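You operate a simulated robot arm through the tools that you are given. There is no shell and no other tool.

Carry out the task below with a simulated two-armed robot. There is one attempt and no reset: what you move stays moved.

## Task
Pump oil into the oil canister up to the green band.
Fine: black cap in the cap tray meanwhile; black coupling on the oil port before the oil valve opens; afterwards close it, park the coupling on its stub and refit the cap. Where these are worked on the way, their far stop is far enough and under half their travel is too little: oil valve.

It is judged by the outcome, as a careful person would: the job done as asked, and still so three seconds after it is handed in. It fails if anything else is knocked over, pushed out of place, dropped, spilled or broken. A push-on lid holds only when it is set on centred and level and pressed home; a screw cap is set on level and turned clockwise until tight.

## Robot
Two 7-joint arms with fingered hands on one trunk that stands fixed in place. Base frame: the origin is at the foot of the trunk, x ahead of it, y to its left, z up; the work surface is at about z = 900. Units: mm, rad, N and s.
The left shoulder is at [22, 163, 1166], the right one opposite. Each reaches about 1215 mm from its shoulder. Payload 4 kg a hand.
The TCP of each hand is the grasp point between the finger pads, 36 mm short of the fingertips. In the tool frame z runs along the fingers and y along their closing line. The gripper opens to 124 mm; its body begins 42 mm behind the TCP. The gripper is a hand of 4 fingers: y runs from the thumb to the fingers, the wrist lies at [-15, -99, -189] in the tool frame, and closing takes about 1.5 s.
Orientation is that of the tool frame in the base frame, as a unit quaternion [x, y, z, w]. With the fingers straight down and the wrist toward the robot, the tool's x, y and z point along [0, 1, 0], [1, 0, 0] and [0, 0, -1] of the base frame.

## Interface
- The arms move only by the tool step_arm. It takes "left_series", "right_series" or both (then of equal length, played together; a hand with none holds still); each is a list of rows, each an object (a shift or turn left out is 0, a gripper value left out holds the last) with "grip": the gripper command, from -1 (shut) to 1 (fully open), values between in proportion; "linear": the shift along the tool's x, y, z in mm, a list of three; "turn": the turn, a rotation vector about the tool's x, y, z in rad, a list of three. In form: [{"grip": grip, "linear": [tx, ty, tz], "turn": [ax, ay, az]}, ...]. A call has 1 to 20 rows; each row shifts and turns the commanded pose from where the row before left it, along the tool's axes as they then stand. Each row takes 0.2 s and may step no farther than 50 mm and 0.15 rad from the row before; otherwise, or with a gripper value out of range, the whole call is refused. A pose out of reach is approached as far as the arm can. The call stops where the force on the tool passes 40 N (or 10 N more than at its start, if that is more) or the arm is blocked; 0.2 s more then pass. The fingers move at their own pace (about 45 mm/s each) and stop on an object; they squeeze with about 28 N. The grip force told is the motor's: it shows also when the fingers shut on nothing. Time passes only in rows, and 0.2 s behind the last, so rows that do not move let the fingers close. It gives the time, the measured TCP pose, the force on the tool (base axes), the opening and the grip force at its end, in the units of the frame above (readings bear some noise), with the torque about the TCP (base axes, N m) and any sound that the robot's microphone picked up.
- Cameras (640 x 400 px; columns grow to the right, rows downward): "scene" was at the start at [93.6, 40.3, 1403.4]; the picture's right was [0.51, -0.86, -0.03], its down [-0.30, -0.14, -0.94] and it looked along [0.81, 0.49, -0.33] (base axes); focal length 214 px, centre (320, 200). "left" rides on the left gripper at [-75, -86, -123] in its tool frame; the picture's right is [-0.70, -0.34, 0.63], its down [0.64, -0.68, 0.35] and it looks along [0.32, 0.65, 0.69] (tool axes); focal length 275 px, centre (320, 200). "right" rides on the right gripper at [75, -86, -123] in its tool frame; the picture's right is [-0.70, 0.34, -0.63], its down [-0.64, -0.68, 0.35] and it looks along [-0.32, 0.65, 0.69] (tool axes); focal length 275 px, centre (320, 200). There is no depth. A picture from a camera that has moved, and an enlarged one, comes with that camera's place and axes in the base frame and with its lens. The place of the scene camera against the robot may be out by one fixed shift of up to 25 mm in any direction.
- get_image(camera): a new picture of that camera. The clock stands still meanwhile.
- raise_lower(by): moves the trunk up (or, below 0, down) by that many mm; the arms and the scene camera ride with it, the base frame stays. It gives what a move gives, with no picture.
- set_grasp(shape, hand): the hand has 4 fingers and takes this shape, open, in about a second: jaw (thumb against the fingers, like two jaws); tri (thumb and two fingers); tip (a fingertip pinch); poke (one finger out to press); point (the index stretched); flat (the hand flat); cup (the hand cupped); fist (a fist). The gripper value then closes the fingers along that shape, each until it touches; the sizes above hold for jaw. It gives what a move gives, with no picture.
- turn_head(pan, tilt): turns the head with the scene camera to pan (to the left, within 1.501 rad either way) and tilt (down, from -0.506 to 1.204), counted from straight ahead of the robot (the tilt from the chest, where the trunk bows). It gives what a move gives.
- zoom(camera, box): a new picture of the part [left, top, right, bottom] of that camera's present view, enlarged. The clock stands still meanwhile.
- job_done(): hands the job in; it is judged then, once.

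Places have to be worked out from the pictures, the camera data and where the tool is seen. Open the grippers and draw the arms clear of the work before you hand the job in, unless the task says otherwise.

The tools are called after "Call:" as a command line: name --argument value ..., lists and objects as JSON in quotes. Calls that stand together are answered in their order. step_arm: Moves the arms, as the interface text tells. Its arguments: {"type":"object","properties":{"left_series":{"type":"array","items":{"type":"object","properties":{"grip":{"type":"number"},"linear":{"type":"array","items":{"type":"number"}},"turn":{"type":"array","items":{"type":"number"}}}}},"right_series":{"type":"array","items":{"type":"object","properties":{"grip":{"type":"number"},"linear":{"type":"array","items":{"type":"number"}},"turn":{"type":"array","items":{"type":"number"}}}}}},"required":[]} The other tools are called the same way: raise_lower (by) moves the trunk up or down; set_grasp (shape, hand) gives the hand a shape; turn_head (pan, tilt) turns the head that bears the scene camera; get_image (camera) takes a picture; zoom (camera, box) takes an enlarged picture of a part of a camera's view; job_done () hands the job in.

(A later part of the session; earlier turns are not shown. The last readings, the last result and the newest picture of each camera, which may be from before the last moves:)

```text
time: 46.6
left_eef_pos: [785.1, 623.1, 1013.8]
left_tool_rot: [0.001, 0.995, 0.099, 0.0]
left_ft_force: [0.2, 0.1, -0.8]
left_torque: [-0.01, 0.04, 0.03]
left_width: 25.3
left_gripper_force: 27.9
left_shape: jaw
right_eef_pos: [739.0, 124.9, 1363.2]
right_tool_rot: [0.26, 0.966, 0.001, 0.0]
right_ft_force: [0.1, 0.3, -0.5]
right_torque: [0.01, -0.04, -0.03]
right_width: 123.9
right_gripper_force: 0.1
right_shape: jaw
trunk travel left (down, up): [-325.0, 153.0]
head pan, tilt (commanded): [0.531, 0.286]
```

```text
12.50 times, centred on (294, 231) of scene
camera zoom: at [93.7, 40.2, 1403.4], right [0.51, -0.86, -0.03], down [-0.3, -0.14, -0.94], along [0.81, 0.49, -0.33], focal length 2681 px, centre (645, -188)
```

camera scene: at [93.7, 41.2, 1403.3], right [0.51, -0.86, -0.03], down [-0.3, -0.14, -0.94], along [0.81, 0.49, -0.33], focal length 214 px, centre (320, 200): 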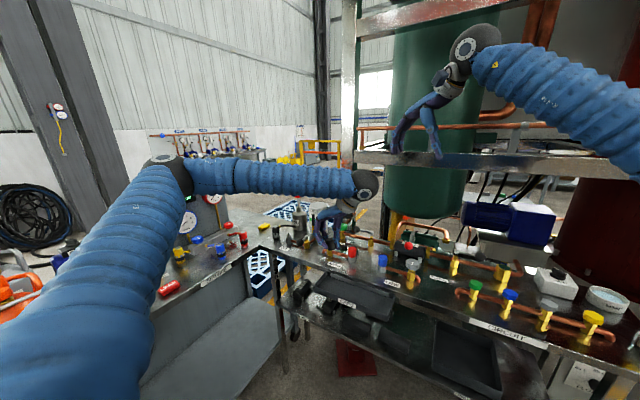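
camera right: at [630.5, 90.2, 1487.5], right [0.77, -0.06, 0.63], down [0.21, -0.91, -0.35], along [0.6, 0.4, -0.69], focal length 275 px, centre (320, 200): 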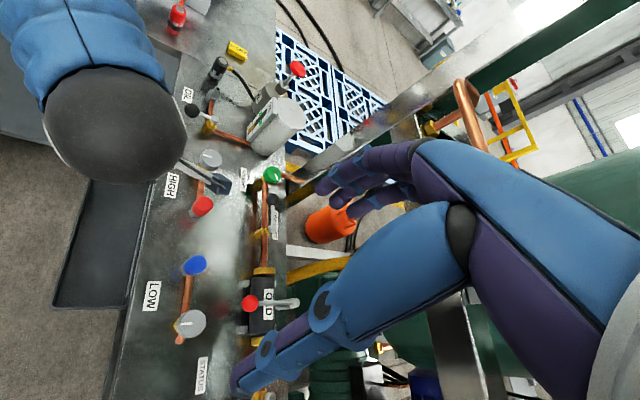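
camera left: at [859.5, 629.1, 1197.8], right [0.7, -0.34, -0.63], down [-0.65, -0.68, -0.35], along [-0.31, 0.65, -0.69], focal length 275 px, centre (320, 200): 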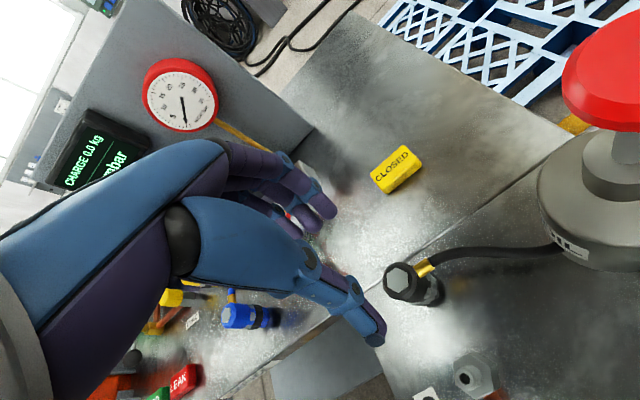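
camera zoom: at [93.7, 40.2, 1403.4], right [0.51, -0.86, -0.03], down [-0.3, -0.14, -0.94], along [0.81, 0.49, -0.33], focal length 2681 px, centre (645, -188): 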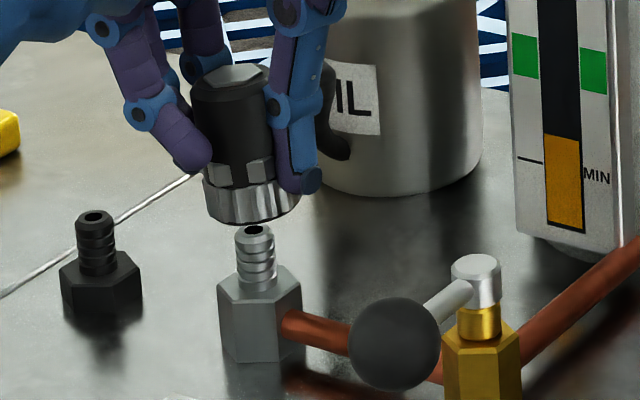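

My estimates suggest the coupling still leans several degrees (bottom toward −y, slightly −x). I take very high enlargements to measure its lean against the vertical port edges.

Call:
zoom --camera "scene" --box '[286, 218, 304, 232]'

Call:
zoom --camera "scene" --box '[284, 228, 304, 246]'

Call:
zoom --camera "left" --box '[300, 205, 390, 275]'

```text
16.00 times, centred on (295, 225) of scene
camera zoom: at [93.7, 40.2, 1403.4], right [0.51, -0.86, -0.03], down [-0.3, -0.14, -0.94], along [0.81, 0.49, -0.33], focal length 3432 px, centre (720, -200)
```

zoom: 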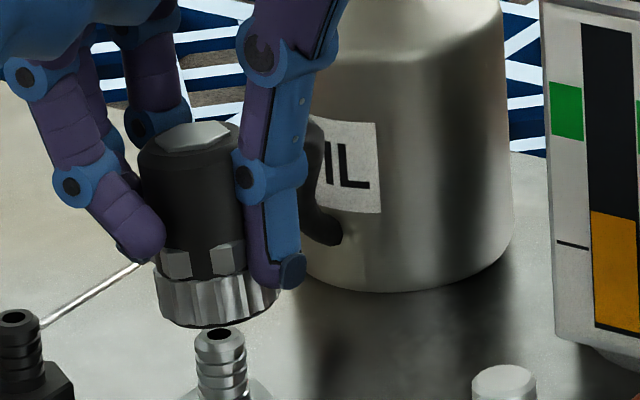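

```text
16.00 times, centred on (294, 237) of scene
camera zoom: at [93.7, 40.2, 1403.4], right [0.51, -0.86, -0.03], down [-0.3, -0.14, -0.94], along [0.81, 0.49, -0.33], focal length 3432 px, centre (736, -392)
```

zoom: 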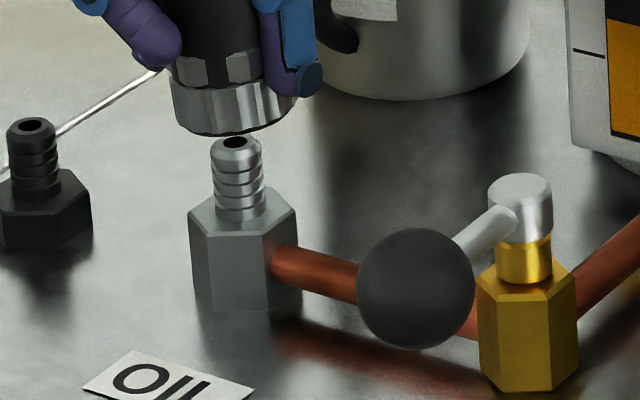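

```text
5.71 times, centred on (345, 240) of left
camera zoom: at [859.8, 515.5, 1116.4], right [0.7, -0.21, -0.69], down [-0.65, -0.6, -0.47], along [-0.31, 0.77, -0.55], focal length 1573 px, centre (177, -29)
```

zoom: 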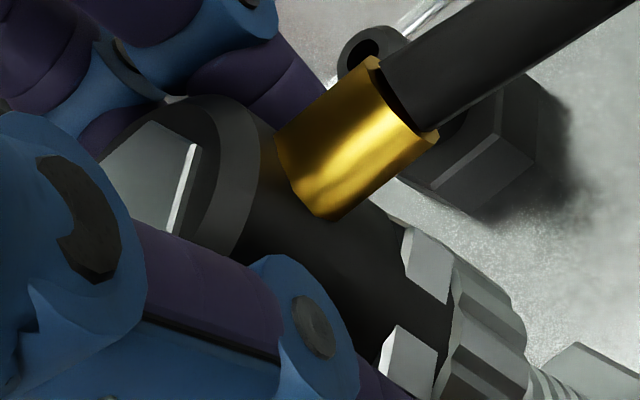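

The coupling still leans roughly 7° (bottom toward −y). I add −0.12 rad about tool x and −0.04 about tool y, then re-measure.

Call:
step_arm --left_series '[{"turn": [-0.06, -0.02, 0]}, {"turn": [-0.06, -0.02, 0]}, {"linear": [0, 0, 0]}]'

Call:
zoom --camera "scene" --box '[286, 218, 304, 232]'

Call:
zoom --camera "scene" --box '[282, 218, 306, 242]'

Call:
zoom --camera "right" --box '[210, 70, 240, 100]'

Call:
zoom --camera "left" --box '[310, 205, 430, 300]'

```text
time: 47.4
left_eef_pos: [784.2, 624.5, 1014.9]
left_tool_rot: [0.003, 0.987, 0.161, 0.02]
left_ft_force: [0.2, 0.5, -1.3]
left_torque: [-0.03, -0.01, -0.02]
left_width: 25.4
left_gripper_force: 28.1
left_shape: jaw
right_eef_pos: [739.5, 125.2, 1364.1]
right_tool_rot: [0.261, 0.965, 0.001, -0.001]
right_ft_force: [0.4, 0.7, -0.6]
right_torque: [-0.03, 0.01, 0.0]
right_width: 124.1
right_gripper_force: 0.1
right_shape: jaw
trunk travel left (down, up): [-325.0, 153.0]
head pan, tilt (commanded): [0.531, 0.286]
```

```text
16.00 times, centred on (295, 225) of scene
camera zoom: at [93.8, 40.4, 1403.4], right [0.51, -0.86, -0.03], down [-0.3, -0.14, -0.94], along [0.81, 0.49, -0.33], focal length 3432 px, centre (720, -200)
```

zoom: 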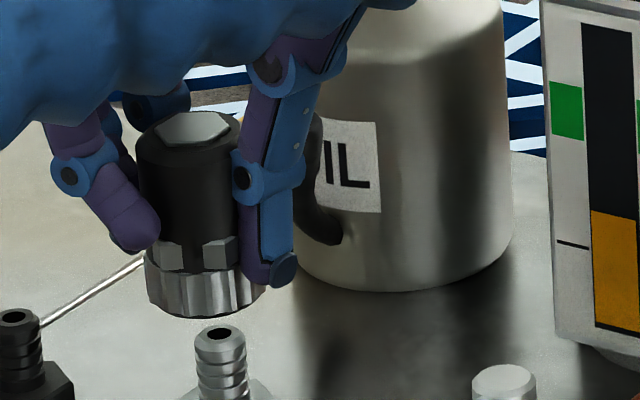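

```text
16.00 times, centred on (294, 230) of scene
camera zoom: at [93.8, 40.4, 1403.4], right [0.51, -0.86, -0.03], down [-0.3, -0.14, -0.94], along [0.81, 0.49, -0.33], focal length 3432 px, centre (736, -280)
```

zoom: 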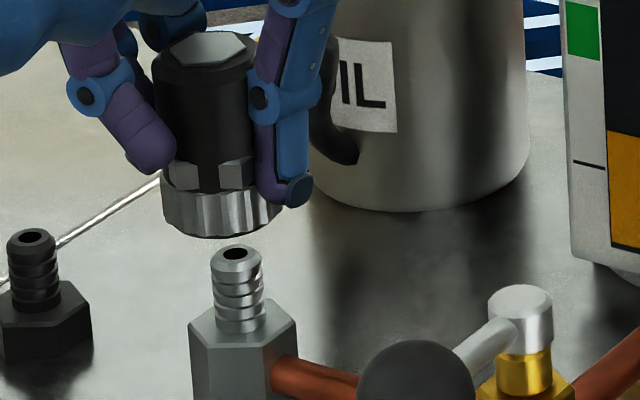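

```text
13.33 times, centred on (225, 85) of right
camera zoom: at [630.6, 89.1, 1487.6], right [0.77, -0.06, 0.63], down [0.21, -0.91, -0.35], along [0.6, 0.4, -0.69], focal length 3670 px, centre (1587, 1733)
```

zoom: 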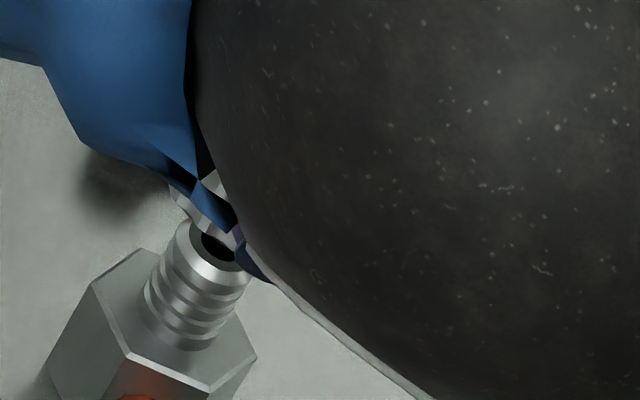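

```text
4.21 times, centred on (370, 252) of left
camera zoom: at [855.2, 503.3, 1105.7], right [0.72, -0.13, -0.68], down [-0.63, -0.53, -0.57], along [-0.29, 0.84, -0.46], focal length 1159 px, centre (110, -21)
```

zoom: 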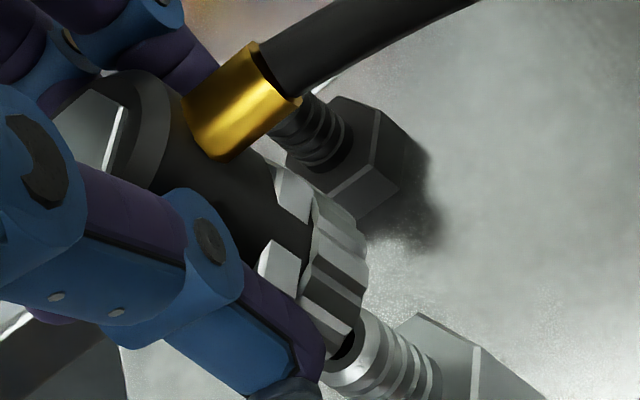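

The coupling is now nearly upright and about 3 mm too far in +y. Before lowering I check the clearance of the tilted hand over the valve lever.

Call:
step_arm --left_series '[{"linear": [0.2, -2.8, -0.9]}, {"linear": [0, 0, 0]}]'

Call:
zoom --camera "scene" --box '[260, 190, 340, 250]'

Call:
zoom --camera "scene" --box '[282, 218, 306, 242]'

Call:
get_image --camera "right"

Call:
zoom --camera "left" --box '[350, 230, 420, 290]'

```text
time: 48.0
left_eef_pos: [783.2, 621.6, 1014.5]
left_tool_rot: [0.003, 0.987, 0.159, 0.02]
left_ft_force: [0.4, 0.3, -1.7]
left_torque: [-0.01, -0.02, -0.04]
left_width: 25.5
left_gripper_force: 28.2
left_shape: jaw
right_eef_pos: [739.1, 125.7, 1363.5]
right_tool_rot: [0.261, 0.965, 0.001, 0.0]
right_ft_force: [0.0, -0.2, 0.3]
right_torque: [-0.02, 0.01, 0.03]
right_width: 123.7
right_gripper_force: 0.0
right_shape: jaw
trunk travel left (down, up): [-325.0, 153.0]
head pan, tilt (commanded): [0.531, 0.286]
```

```text
6.67 times, centred on (300, 220) of scene
camera zoom: at [93.8, 40.4, 1403.3], right [0.51, -0.86, -0.03], down [-0.3, -0.14, -0.94], along [0.81, 0.49, -0.33], focal length 1430 px, centre (453, 67)
```

zoom: 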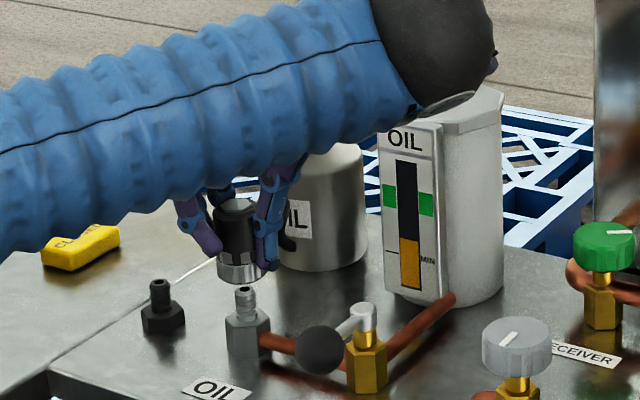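

```text
16.00 times, centred on (294, 230) of scene
camera zoom: at [93.8, 40.4, 1403.3], right [0.51, -0.86, -0.03], down [-0.3, -0.14, -0.94], along [0.81, 0.49, -0.33], focal length 3432 px, centre (736, -280)
```

zoom: 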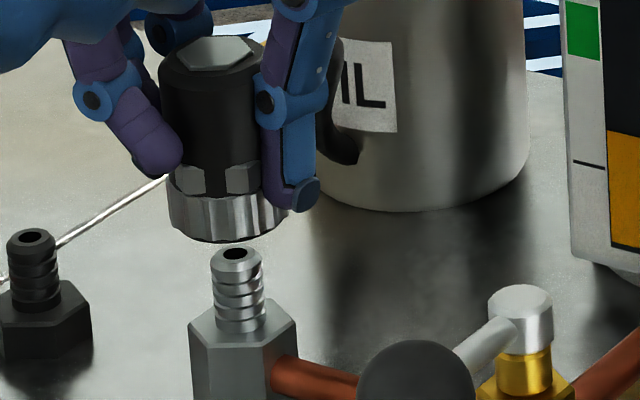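

```text
taken
camera right: at [630.6, 89.2, 1487.5], right [0.77, -0.06, 0.63], down [0.21, -0.91, -0.35], along [0.6, 0.4, -0.69], focal length 275 px, centre (320, 200)
```

right: 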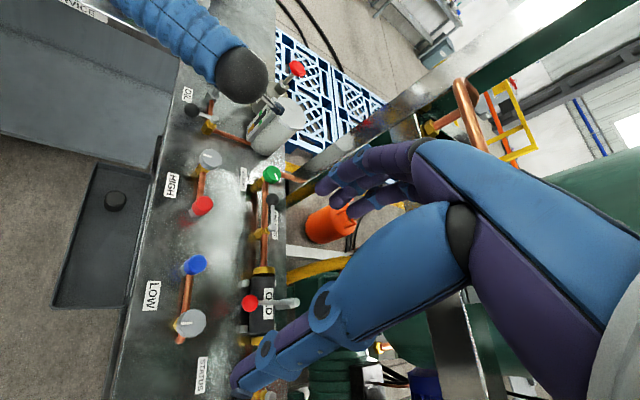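

```text
6.67 times, centred on (385, 260) of left
camera zoom: at [854.6, 500.5, 1105.3], right [0.72, -0.13, -0.68], down [-0.63, -0.53, -0.57], along [-0.29, 0.84, -0.46], focal length 1835 px, centre (-113, -200)
```

zoom: 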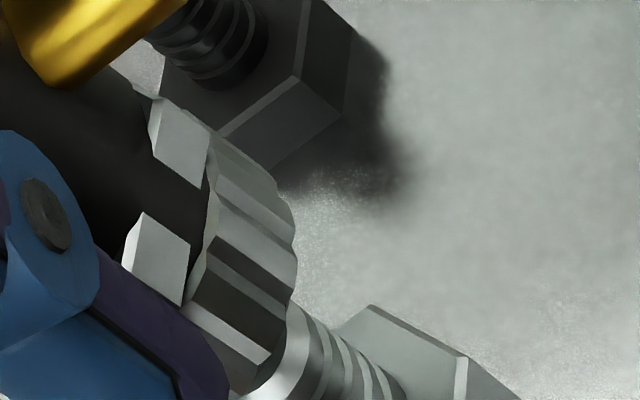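

The ring is now within ~1.5 mm of the spigot axis. I make a small correction and lower 9 mm, then look again.

Call:
step_arm --left_series '[{"linear": [-0.8, -0.4, 0]}, {"linear": [0.1, -1.4, 4.2]}, {"linear": [0.1, -1.4, 4.2]}, {"linear": [0, 0, 0]}]'

Call:
zoom --camera "scene" --box '[282, 218, 306, 242]'

Call:
zoom --camera "left" --box '[350, 230, 420, 290]'

Call:
zoom --camera "right" --box '[190, 60, 250, 110]'

```text
time: 49.0
left_eef_pos: [785.4, 620.6, 1004.4]
left_tool_rot: [0.004, 0.987, 0.16, 0.02]
left_ft_force: [0.6, 0.1, -1.5]
left_torque: [-0.01, 0.02, 0.01]
left_width: 25.4
left_gripper_force: 27.9
left_shape: jaw
right_eef_pos: [740.4, 125.4, 1364.2]
right_tool_rot: [0.261, 0.965, 0.001, 0.0]
right_ft_force: [-0.5, -0.4, -0.5]
right_torque: [0.0, 0.0, 0.01]
right_width: 123.9
right_gripper_force: 0.0
right_shape: jaw
trunk travel left (down, up): [-325.0, 153.0]
head pan, tilt (commanded): [0.531, 0.286]
```

```text
16.00 times, centred on (294, 230) of scene
camera zoom: at [93.8, 40.3, 1403.4], right [0.51, -0.86, -0.03], down [-0.3, -0.14, -0.94], along [0.81, 0.49, -0.33], focal length 3432 px, centre (736, -280)
```

zoom: 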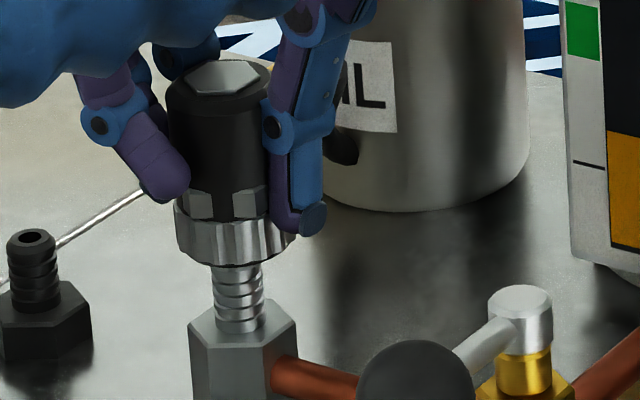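

```text
6.67 times, centred on (385, 260) of left
camera zoom: at [855.6, 499.4, 1097.4], right [0.72, -0.13, -0.68], down [-0.63, -0.53, -0.57], along [-0.29, 0.84, -0.46], focal length 1835 px, centre (-113, -200)
```

zoom: 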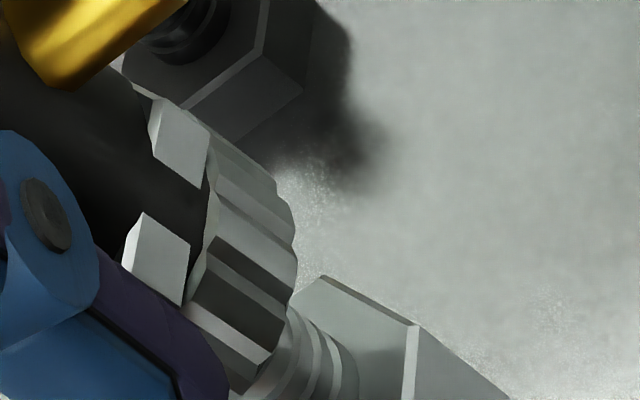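

```text
8.00 times, centred on (220, 85) of right
camera zoom: at [630.6, 89.1, 1487.6], right [0.77, -0.06, 0.63], down [0.21, -0.91, -0.35], along [0.6, 0.4, -0.69], focal length 2202 px, centre (1120, 1120)
```

zoom: 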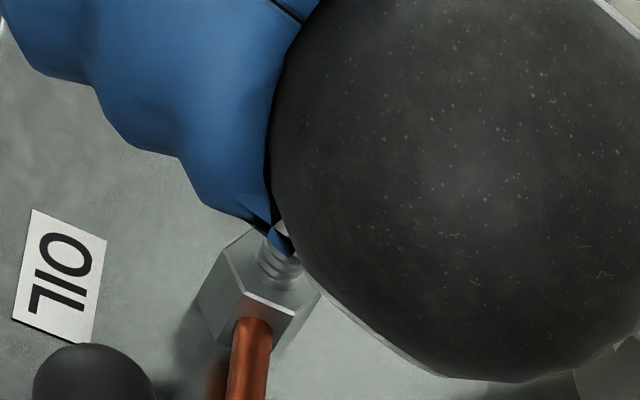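

Alignment looks right and the ring is ~5 mm above the spigot. I lower in 2 mm steps and watch the force.

Call:
step_arm --left_series '[{"linear": [0.08, -0.64, 1.9]}, {"linear": [0.08, -0.64, 1.9]}, {"linear": [0.08, -0.64, 1.9]}, {"linear": [0.08, -0.64, 1.9]}, {"linear": [0, 0, 0]}]'

Call:
zoom --camera "scene" --box '[282, 218, 306, 242]'

Call:
zoom --camera "left" --box '[350, 230, 420, 290]'

```text
time: 50.2
left_eef_pos: [784.8, 621.5, 997.3]
left_tool_rot: [0.004, 0.987, 0.158, 0.02]
left_ft_force: [0.4, 0.0, -0.6]
left_torque: [-0.02, -0.02, -0.05]
left_width: 25.8
left_gripper_force: 28.3
left_shape: jaw
right_eef_pos: [739.4, 125.0, 1363.9]
right_tool_rot: [0.26, 0.966, 0.001, -0.001]
right_ft_force: [-0.3, -0.4, 0.8]
right_torque: [0.01, -0.02, 0.01]
right_width: 124.0
right_gripper_force: 0.1
right_shape: jaw
trunk travel left (down, up): [-325.0, 153.0]
head pan, tilt (commanded): [0.531, 0.286]
```

```text
16.00 times, centred on (294, 230) of scene
camera zoom: at [93.8, 40.3, 1403.4], right [0.51, -0.86, -0.03], down [-0.3, -0.14, -0.94], along [0.81, 0.49, -0.33], focal length 3432 px, centre (736, -280)
```

zoom: 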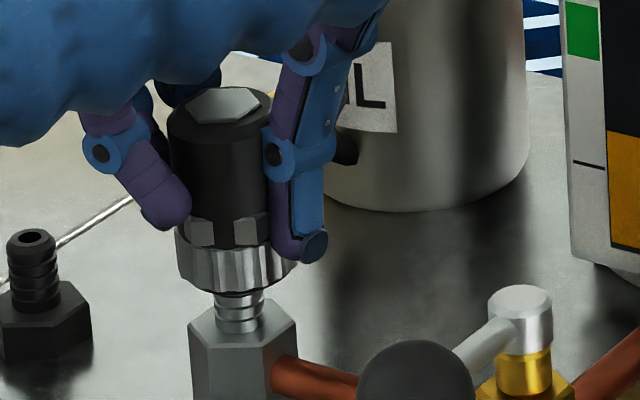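

```text
6.67 times, centred on (385, 260) of left
camera zoom: at [855.4, 499.7, 1088.8], right [0.72, -0.13, -0.68], down [-0.63, -0.53, -0.57], along [-0.29, 0.84, -0.46], focal length 1835 px, centre (-113, -200)
```

zoom: 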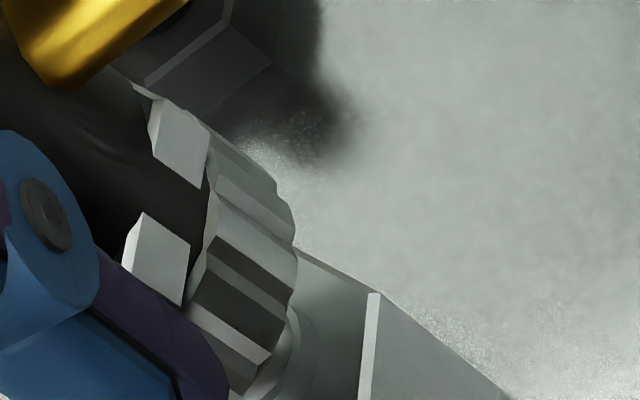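

No contact force, and the ring bottom is now below the spigot tip, so the spigot is entering the socket. I continue down.

Call:
step_arm --left_series '[{"linear": [0.08, -0.64, 1.9]}, {"linear": [0.08, -0.64, 1.9]}, {"linear": [0.08, -0.64, 1.9]}, {"linear": [0.08, -0.64, 1.9]}, {"linear": [0.08, -0.64, 1.9]}, {"linear": [0.08, -0.64, 1.9]}, {"linear": [0, 0, 0]}]'

Call:
zoom --camera "scene" --box '[282, 218, 306, 242]'

Call:
zoom --camera "scene" --box '[260, 190, 340, 250]'

```text
time: 51.8
left_eef_pos: [784.8, 619.9, 985.7]
left_tool_rot: [0.003, 0.987, 0.159, 0.02]
left_ft_force: [-0.9, 0.7, 3.0]
left_torque: [0.05, -0.03, -0.02]
left_width: 25.1
left_gripper_force: 27.8
left_shape: jaw
right_eef_pos: [738.9, 125.3, 1364.5]
right_tool_rot: [0.26, 0.965, 0.002, -0.001]
right_ft_force: [0.6, -0.5, 0.5]
right_torque: [0.01, 0.03, 0.0]
right_width: 123.9
right_gripper_force: 0.0
right_shape: jaw
trunk travel left (down, up): [-325.0, 153.0]
head pan, tilt (commanded): [0.531, 0.286]
```

```text
16.00 times, centred on (294, 230) of scene
camera zoom: at [93.4, 40.0, 1403.4], right [0.51, -0.86, -0.03], down [-0.3, -0.14, -0.94], along [0.81, 0.49, -0.33], focal length 3432 px, centre (736, -280)
```

zoom: 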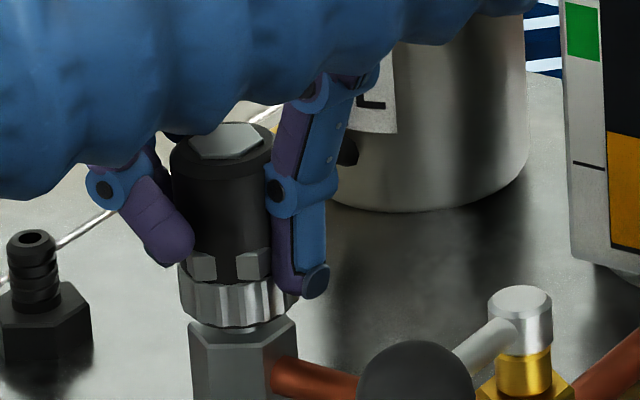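

```text
6.67 times, centred on (300, 220) of scene
camera zoom: at [93.4, 40.0, 1403.4], right [0.51, -0.86, -0.03], down [-0.3, -0.14, -0.94], along [0.81, 0.49, -0.33], focal length 1430 px, centre (453, 67)
```

zoom: 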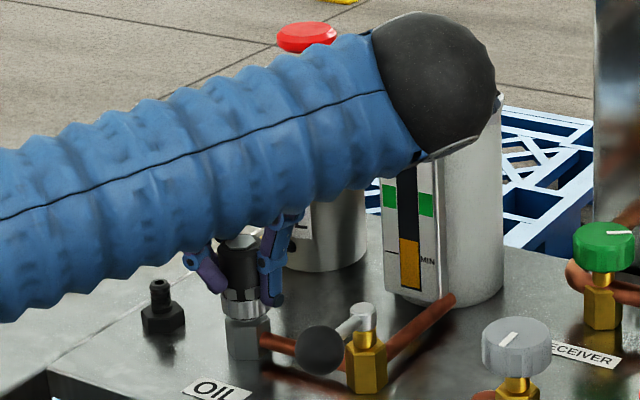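

The ring is just above the hex and a slight force appears. I keep pressing down until it is home.

Call:
step_arm --left_series '[{"linear": [0.08, -0.64, 1.9]}, {"linear": [0.08, -0.64, 1.9]}, {"linear": [0.08, -0.64, 1.9]}, {"linear": [0, 0, 0]}]'

Call:
zoom --camera "scene" --box '[282, 218, 306, 242]'

```text
time: 52.8
left_eef_pos: [785.0, 620.8, 979.8]
left_tool_rot: [0.003, 0.987, 0.158, 0.02]
left_ft_force: [-0.6, -0.3, -2.1]
left_torque: [-0.03, 0.0, 0.01]
left_width: 25.4
left_gripper_force: 27.4
left_shape: jaw
right_eef_pos: [739.0, 125.9, 1363.8]
right_tool_rot: [0.261, 0.965, 0.001, -0.001]
right_ft_force: [0.3, 0.8, -0.2]
right_torque: [-0.01, 0.04, 0.01]
right_width: 123.7
right_gripper_force: 0.0
right_shape: jaw
trunk travel left (down, up): [-325.0, 153.0]
head pan, tilt (commanded): [0.531, 0.286]
```

```text
16.00 times, centred on (294, 230) of scene
camera zoom: at [93.7, 40.2, 1403.4], right [0.51, -0.86, -0.03], down [-0.3, -0.14, -0.94], along [0.81, 0.49, -0.33], focal length 3432 px, centre (736, -280)
```

zoom: 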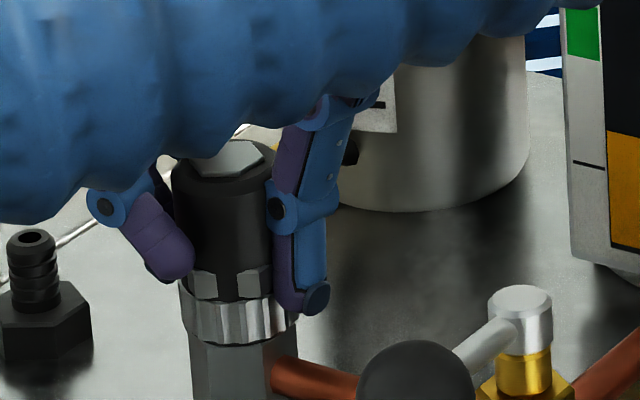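

Still little resistance; the ring is now around the hex. I press further in small steps.

Call:
step_arm --left_series '[{"linear": [0.08, -0.64, 1.9]}, {"linear": [0.08, -0.64, 1.9]}, {"linear": [0.08, -0.64, 1.9]}, {"linear": [0, 0, 0]}]'

Call:
zoom --camera "scene" --box '[282, 218, 306, 242]'

Call:
zoom --camera "left" --box '[330, 210, 430, 290]'

```text
time: 53.8
left_eef_pos: [785.0, 619.2, 977.4]
left_tool_rot: [0.003, 0.987, 0.16, 0.022]
left_ft_force: [7.2, 1.1, 28.6]
left_torque: [0.43, -0.13, -0.11]
left_width: 23.9
left_gripper_force: 28.1
left_shape: jaw
right_eef_pos: [736.6, 123.2, 1364.4]
right_tool_rot: [0.26, 0.966, 0.001, 0.0]
right_ft_force: [0.0, 0.1, 0.2]
right_torque: [0.02, 0.05, -0.05]
right_width: 123.9
right_gripper_force: 0.1
right_shape: jaw
trunk travel left (down, up): [-325.0, 153.0]
head pan, tilt (commanded): [0.531, 0.286]
```

```text
16.00 times, centred on (294, 230) of scene
camera zoom: at [92.1, 38.5, 1403.8], right [0.51, -0.86, -0.03], down [-0.3, -0.14, -0.94], along [0.81, 0.49, -0.33], focal length 3432 px, centre (736, -280)
```

zoom: 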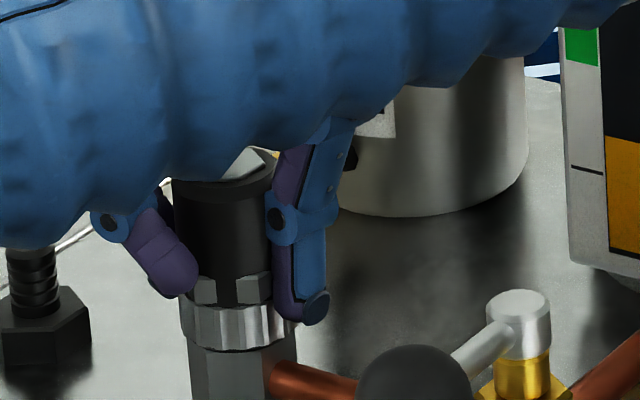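

```text
5.00 times, centred on (380, 250) of left
camera zoom: at [854.4, 498.3, 1069.5], right [0.72, -0.13, -0.68], down [-0.63, -0.53, -0.57], along [-0.28, 0.84, -0.46], focal length 1376 px, centre (20, -50)
```

zoom: 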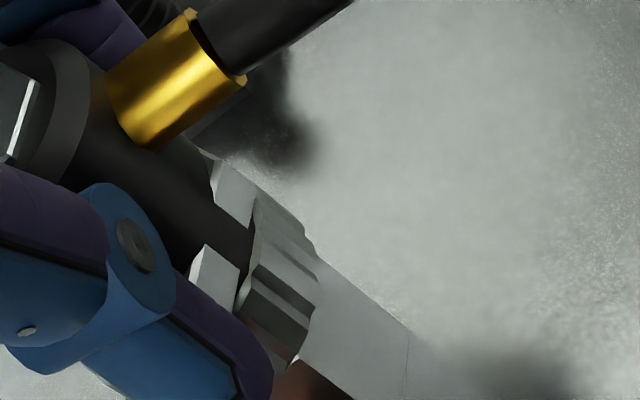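

It meets 29 N at TCP z≈977. I press a little more to make sure it is fully home and compare.

Call:
step_arm --left_series '[{"linear": [0.04, -0.32, 0.95]}, {"linear": [0.04, -0.32, 0.95]}, {"linear": [0, 0, 0]}]'

Call:
zoom --camera "scene" --box '[282, 222, 306, 250]'

```text
time: 54.6
left_eef_pos: [784.6, 620.2, 977.4]
left_tool_rot: [0.003, 0.987, 0.161, 0.023]
left_ft_force: [0.6, -5.1, 22.7]
left_torque: [0.29, -0.02, -0.03]
left_width: 24.0
left_gripper_force: 28.0
left_shape: jaw
right_eef_pos: [737.5, 125.3, 1364.2]
right_tool_rot: [0.26, 0.965, 0.001, -0.001]
right_ft_force: [-0.1, -1.0, -0.8]
right_torque: [-0.02, 0.02, 0.0]
right_width: 123.9
right_gripper_force: 0.1
right_shape: jaw
trunk travel left (down, up): [-325.0, 153.0]
head pan, tilt (commanded): [0.531, 0.286]
stopped in row 3 (left hand): the force on the tool passed its limit at 40 N (the readings are from after the stop); the commanded pose is now the measured one
```

```text
14.29 times, centred on (294, 236) of scene
camera zoom: at [92.6, 39.2, 1403.2], right [0.51, -0.86, -0.03], down [-0.3, -0.14, -0.94], along [0.81, 0.49, -0.33], focal length 3064 px, centre (691, -314)
```

zoom: 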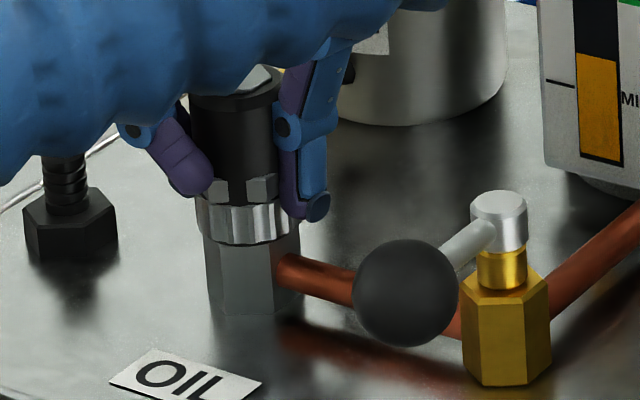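

The coupling is seated on the hex (40 N reached, no further motion). I open the hand just enough to release, to keep the thumb off the pipe, and check that the coupling stays.

Call:
step_arm --left_series '[{"grip": -0.5}, {"grip": -0.3}, {"grip": -0.3}, {"grip": -0.3}, {"linear": [0, 0, 0]}]'

Call:
zoom --camera "scene" --box '[282, 222, 306, 250]'

Call:
zoom --camera "left" --box '[280, 190, 440, 310]'

```text
time: 55.8
left_eef_pos: [785.1, 620.6, 974.1]
left_tool_rot: [0.004, 0.987, 0.158, 0.022]
left_ft_force: [0.1, 0.4, -0.5]
left_torque: [0.01, -0.01, -0.01]
left_width: 43.5
left_gripper_force: 0.0
left_shape: jaw
right_eef_pos: [737.8, 126.9, 1364.9]
right_tool_rot: [0.26, 0.966, 0.001, -0.001]
right_ft_force: [-0.9, -0.8, 0.1]
right_torque: [-0.01, 0.01, 0.0]
right_width: 124.1
right_gripper_force: 0.0
right_shape: jaw
trunk travel left (down, up): [-325.0, 153.0]
head pan, tilt (commanded): [0.531, 0.286]
```

```text
14.29 times, centred on (294, 236) of scene
camera zoom: at [93.5, 40.0, 1403.4], right [0.51, -0.86, -0.03], down [-0.3, -0.14, -0.94], along [0.81, 0.49, -0.33], focal length 3064 px, centre (691, -314)
```

zoom: 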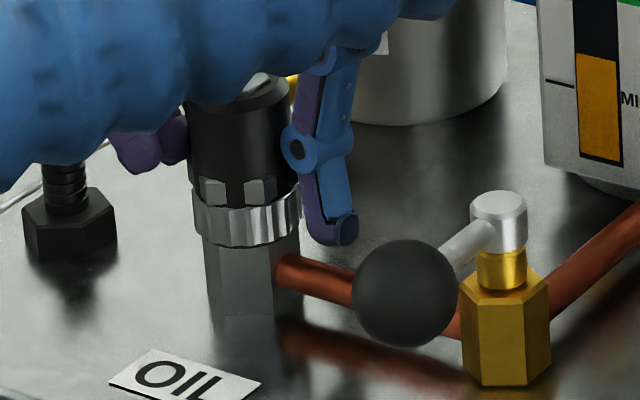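

```text
3.33 times, centred on (360, 250) of left
camera zoom: at [855.3, 499.5, 1065.8], right [0.72, -0.13, -0.68], down [-0.63, -0.53, -0.57], along [-0.29, 0.84, -0.46], focal length 918 px, centre (187, 33)
```

zoom: 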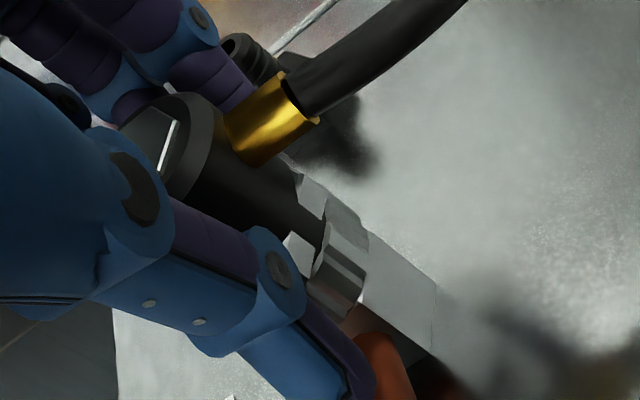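

The coupling stays on the port after release. I raise the hand straight up out of the way and take a clear look at the seating.

Call:
step_arm --left_series '[{"linear": [-0.4, 3.2, -9.5]}, {"linear": [-0.4, 3.2, -9.5]}, {"linear": [-0.8, 6.4, -19], "grip": 0.1}, {"linear": [-0.8, 6.4, -19]}, {"linear": [-0.8, 6.4, -19]}, {"linear": [0, -20, -20]}, {"linear": [0, -30, -20]}, {"linear": [0, -30, -20]}, {"linear": [0, 0, 0]}]'

Call:
zoom --camera "scene" --box '[270, 215, 310, 250]'

Call:
zoom --camera "right" --box '[180, 50, 260, 120]'

Call:
get_image --camera "left"

```text
time: 57.8
left_eef_pos: [782.5, 525.8, 1083.9]
left_tool_rot: [0.002, 0.987, 0.159, 0.021]
left_ft_force: [0.1, 1.1, -0.9]
left_torque: [0.0, -0.01, -0.02]
left_width: 68.2
left_gripper_force: 0.0
left_shape: jaw
right_eef_pos: [739.7, 126.5, 1365.0]
right_tool_rot: [0.26, 0.966, 0.001, -0.002]
right_ft_force: [-0.4, 0.3, 0.1]
right_torque: [0.02, -0.02, 0.0]
right_width: 123.8
right_gripper_force: 0.1
right_shape: jaw
trunk travel left (down, up): [-325.0, 153.0]
head pan, tilt (commanded): [0.531, 0.286]
```

```text
11.43 times, centred on (290, 232) of scene
camera zoom: at [93.8, 41.3, 1403.2], right [0.51, -0.86, -0.03], down [-0.3, -0.14, -0.94], along [0.81, 0.49, -0.33], focal length 2451 px, centre (663, -171)
```

zoom: 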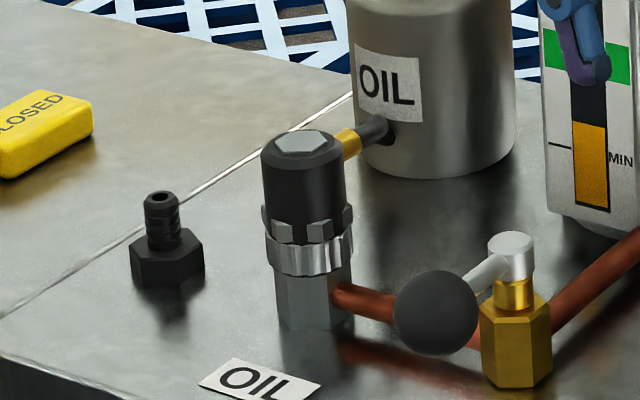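

```text
5.71 times, centred on (220, 85) of right
camera zoom: at [630.6, 90.4, 1487.4], right [0.77, -0.06, 0.63], down [0.21, -0.91, -0.35], along [0.6, 0.4, -0.69], focal length 1573 px, centre (891, 857)
```

zoom: 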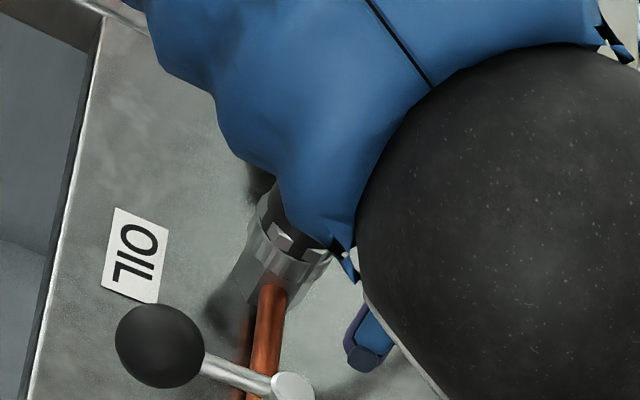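

```text
taken
camera left: at [852.8, 405.7, 1176.1], right [0.72, -0.13, -0.68], down [-0.63, -0.53, -0.57], along [-0.29, 0.84, -0.47], focal length 275 px, centre (320, 200)
```

left: 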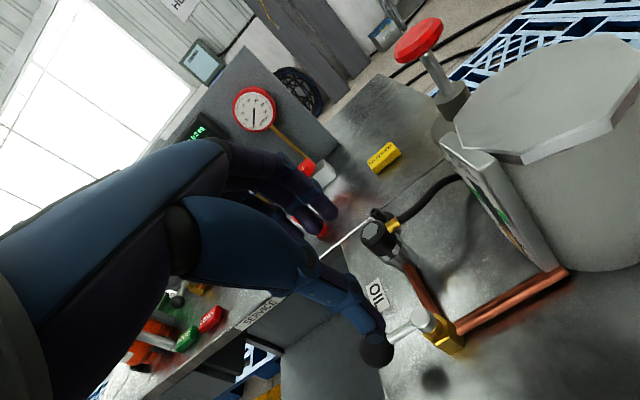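

The coupling sits level on the port hex. Next is the valve: I level the hand again and bring it over the lever ball at about (736, 535).

Call:
step_arm --left_series '[{"turn": [0.107, 0, 0]}, {"turn": [0.107, 0, 0]}, {"turn": [0.106, 0.04, 0]}, {"linear": [20, 0, 0]}, {"linear": [26, 9, 0]}, {"linear": [0, 0, 0]}]'

Call:
zoom --camera "left" --box '[310, 190, 510, 340]'

Call:
zoom --camera "scene" --box '[270, 190, 350, 260]'

```text
time: 59.2
left_eef_pos: [736.2, 535.2, 1083.2]
left_tool_rot: [0.006, 1.0, 0.0, -0.001]
left_ft_force: [0.2, -0.4, 0.2]
left_torque: [0.02, 0.05, -0.01]
left_width: 68.0
left_gripper_force: 0.1
left_shape: jaw
right_eef_pos: [738.6, 124.8, 1363.3]
right_tool_rot: [0.261, 0.965, 0.001, -0.002]
right_ft_force: [0.2, 0.1, 0.0]
right_torque: [0.01, 0.06, -0.01]
right_width: 123.9
right_gripper_force: 0.1
right_shape: jaw
trunk travel left (down, up): [-325.0, 153.0]
head pan, tilt (commanded): [0.531, 0.286]
```

```text
2.67 times, centred on (410, 265) of left
camera zoom: at [811.9, 449.1, 1205.9], right [0.69, -0.34, -0.63], down [-0.65, -0.67, -0.35], along [-0.31, 0.65, -0.69], focal length 734 px, centre (80, 27)
```

zoom: 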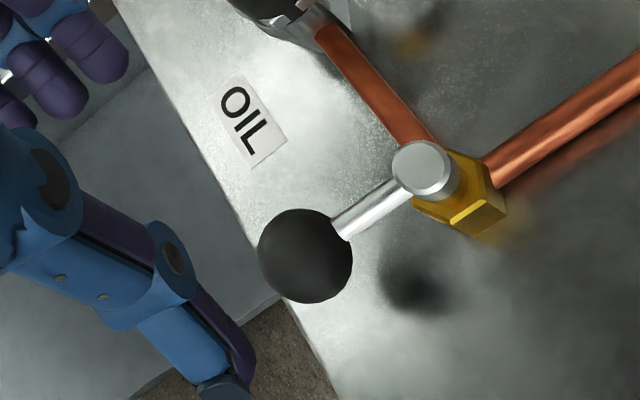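

```text
5.71 times, centred on (310, 225) of scene
camera zoom: at [94.6, 39.7, 1403.3], right [0.51, -0.86, -0.03], down [-0.3, -0.14, -0.94], along [0.81, 0.49, -0.33], focal length 1226 px, centre (377, 57)
```

zoom: 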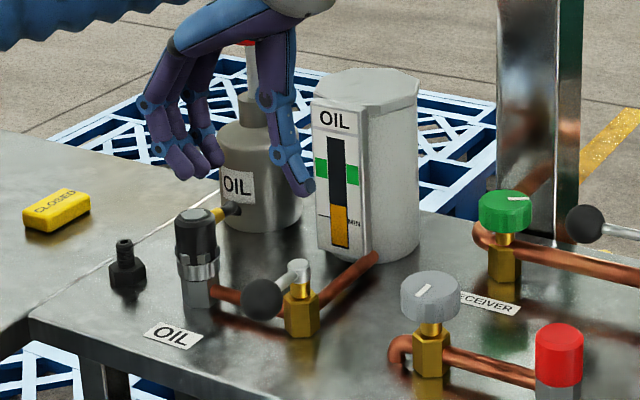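

The ball is directly under the TCP (within 1 mm). I lower to z≈962 and close on the ball across y.

Call:
step_arm --left_series '[{"linear": [0, 0, 30]}, {"linear": [0, 0, 30]}, {"linear": [0, 0, 25]}, {"linear": [0, 0, 20]}, {"linear": [0, 0, 16]}, {"linear": [0, 0, 0]}, {"grip": -1}, {"grip": -1}, {"grip": -1}, {"grip": -1}, {"grip": -1}, {"grip": -1}]'

Call:
zoom --camera "scene" --box '[280, 210, 330, 250]'

Call:
zoom --camera "left" --box '[260, 170, 460, 320]'

```text
time: 61.8
left_eef_pos: [738.0, 535.5, 961.9]
left_tool_rot: [0.006, 1.0, 0.0, 0.0]
left_ft_force: [4.5, -2.8, -7.3]
left_torque: [0.09, -0.06, -0.09]
left_width: 16.4
left_gripper_force: 28.1
left_shape: jaw
right_eef_pos: [739.5, 125.1, 1364.5]
right_tool_rot: [0.261, 0.965, 0.0, -0.001]
right_ft_force: [0.3, 0.0, -0.3]
right_torque: [0.0, 0.0, -0.04]
right_width: 124.1
right_gripper_force: 0.0
right_shape: jaw
trunk travel left (down, up): [-325.0, 153.0]
head pan, tilt (commanded): [0.531, 0.286]
```

```text
10.00 times, centred on (305, 230) of scene
camera zoom: at [94.6, 40.4, 1403.2], right [0.51, -0.86, -0.03], down [-0.3, -0.14, -0.94], along [0.81, 0.49, -0.33], focal length 2145 px, centre (470, -100)
```

zoom: 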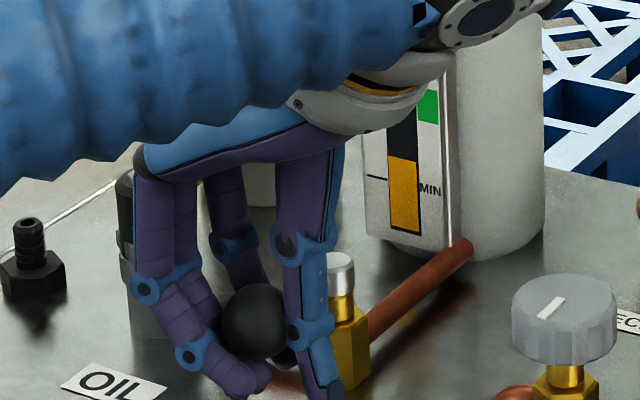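

```text
2.67 times, centred on (360, 245) of left
camera zoom: at [813.5, 448.5, 1084.0], right [0.69, -0.34, -0.63], down [-0.65, -0.67, -0.35], along [-0.31, 0.65, -0.69], focal length 734 px, centre (213, 80)
```

zoom: 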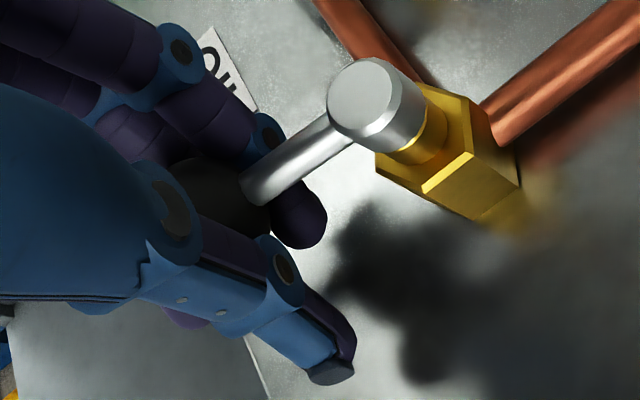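

Closing nudged the ball slightly toward +y without resistance, suggesting the lever opens clockwise (toward the port). I rotate the hand about the spindle by ~22° clockwise and check the forces.

Call:
step_arm --left_series '[{"linear": [-0.5, 6.0, 0], "turn": [0, 0, 0.13]}, {"linear": [-0.5, 6.0, 0], "turn": [0, 0, 0.13]}, {"linear": [-0.5, 6.0, 0], "turn": [0, 0, 0.13]}, {"linear": [0, 0, 0]}]'

Call:
zoom --camera "scene" --box '[280, 210, 330, 250]'

Call:
zoom --camera "left" --box '[260, 170, 460, 320]'

```text
time: 62.8
left_eef_pos: [742.3, 553.1, 962.1]
left_tool_rot: [0.2, 0.98, 0.0, 0.0]
left_ft_force: [6.4, -6.3, -19.6]
left_torque: [0.03, -0.11, -0.15]
left_width: 16.0
left_gripper_force: 28.1
left_shape: jaw
right_eef_pos: [740.3, 126.0, 1363.0]
right_tool_rot: [0.261, 0.965, 0.0, -0.001]
right_ft_force: [-0.7, -0.1, 1.0]
right_torque: [0.01, -0.02, 0.03]
right_width: 124.1
right_gripper_force: 0.0
right_shape: jaw
trunk travel left (down, up): [-325.0, 153.0]
head pan, tilt (commanded): [0.531, 0.286]
```

```text
10.00 times, centred on (305, 230) of scene
camera zoom: at [95.6, 40.5, 1403.1], right [0.51, -0.86, -0.03], down [-0.3, -0.14, -0.94], along [0.81, 0.49, -0.33], focal length 2145 px, centre (470, -100)
```

zoom: 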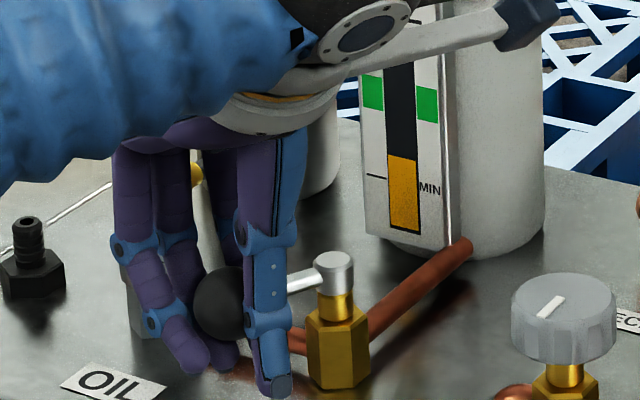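

```text
2.67 times, centred on (360, 245) of left
camera zoom: at [778.6, 444.8, 1084.5], right [0.51, -0.58, -0.63], down [-0.86, -0.37, -0.34], along [-0.04, 0.72, -0.69], focal length 734 px, centre (213, 80)
```

zoom: 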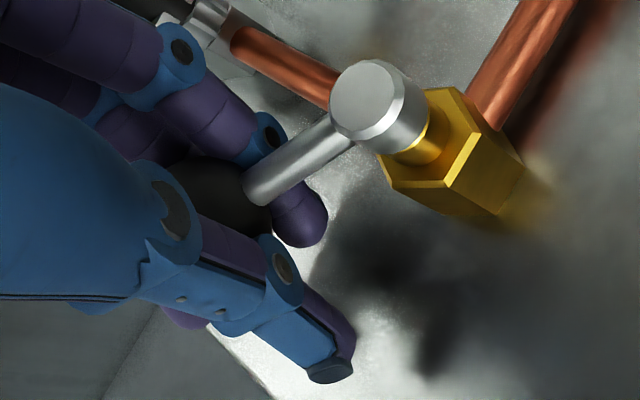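

The lever turns freely with the hand. I lower 2 mm to relieve the vertical load and continue the clockwise arc.

Call:
step_arm --left_series '[{"linear": [-0.5, 6.0, 2], "turn": [0, 0, 0.13]}, {"linear": [-0.5, 6.0, 0.5], "turn": [0, 0, 0.13]}, {"linear": [-0.5, 6.0, 0], "turn": [0, 0, 0.13]}, {"linear": [-0.5, 6.0, 0], "turn": [0, 0, 0.13]}, {"linear": [0, 0, 0]}]'

Call:
zoom --camera "scene" --box '[280, 210, 330, 250]'

Call:
zoom --camera "left" --box '[260, 170, 460, 320]'

```text
time: 64.0
left_eef_pos: [756.4, 571.4, 962.1]
left_tool_rot: [0.445, 0.896, 0.001, 0.0]
left_ft_force: [2.8, -9.9, -5.2]
left_torque: [-0.03, -0.17, -0.12]
left_width: 15.4
left_gripper_force: 28.1
left_shape: jaw
right_eef_pos: [740.2, 125.0, 1363.2]
right_tool_rot: [0.261, 0.965, 0.002, -0.001]
right_ft_force: [0.1, 0.9, -0.2]
right_torque: [0.0, -0.03, -0.02]
right_width: 124.1
right_gripper_force: 0.0
right_shape: jaw
trunk travel left (down, up): [-325.0, 153.0]
head pan, tilt (commanded): [0.531, 0.286]
```

```text
10.00 times, centred on (305, 230) of scene
camera zoom: at [94.3, 39.7, 1403.4], right [0.51, -0.86, -0.03], down [-0.3, -0.14, -0.94], along [0.81, 0.49, -0.33], focal length 2145 px, centre (470, -100)
```

zoom: 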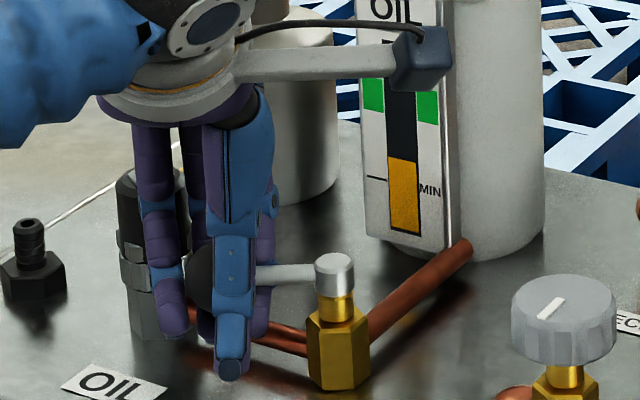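

```text
2.67 times, centred on (360, 245) of left
camera zoom: at [733.7, 459.9, 1083.8], right [0.15, -0.76, -0.63], down [-0.93, 0.1, -0.35], along [0.33, 0.64, -0.69], focal length 734 px, centre (213, 80)
```

zoom: 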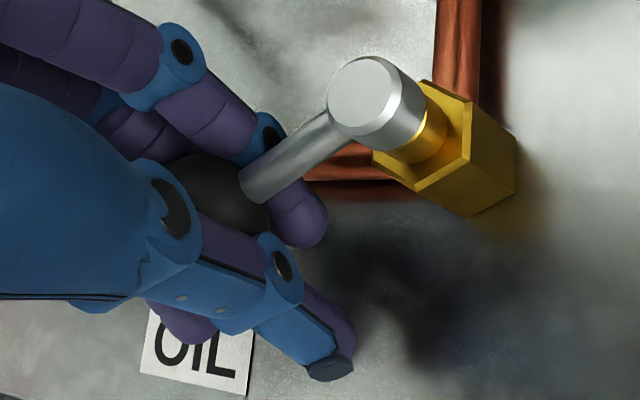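

The lever has turned about 60°. Before going further I check the clearance between my outer finger and the coupling.

Call:
zoom --camera "right" --box '[180, 50, 260, 130]'

Call:
zoom --camera "left" --box '[220, 100, 400, 240]'

Call:
zoom --camera "scene" --box '[286, 218, 320, 248]'

```text
5.00 times, centred on (220, 90) of right
camera zoom: at [631.2, 88.5, 1487.4], right [0.77, -0.06, 0.63], down [0.21, -0.91, -0.35], along [0.6, 0.4, -0.69], focal length 1376 px, centre (820, 750)
```

zoom: 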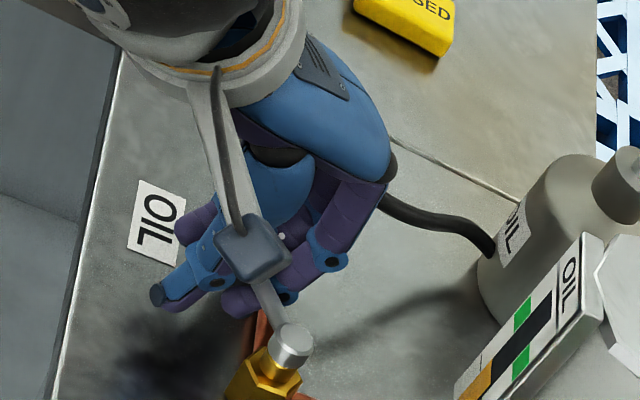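

```text
2.86 times, centred on (310, 170) of left
camera zoom: at [733.7, 459.9, 1083.8], right [0.15, -0.76, -0.63], down [-0.93, 0.1, -0.35], along [0.33, 0.64, -0.69], focal length 786 px, centre (349, 286)
```

zoom: 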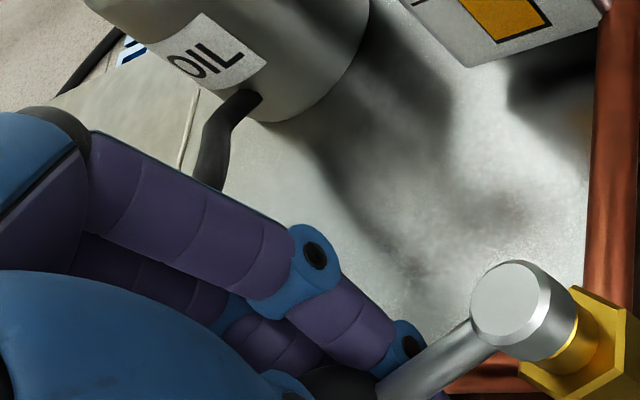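

```text
13.33 times, centred on (303, 233) of scene
camera zoom: at [94.3, 39.7, 1403.4], right [0.51, -0.86, -0.03], down [-0.3, -0.14, -0.94], along [0.81, 0.49, -0.33], focal length 2860 px, centre (547, -240)
```

zoom: 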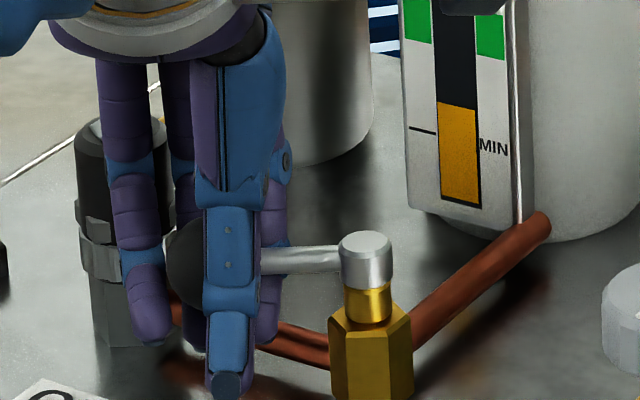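

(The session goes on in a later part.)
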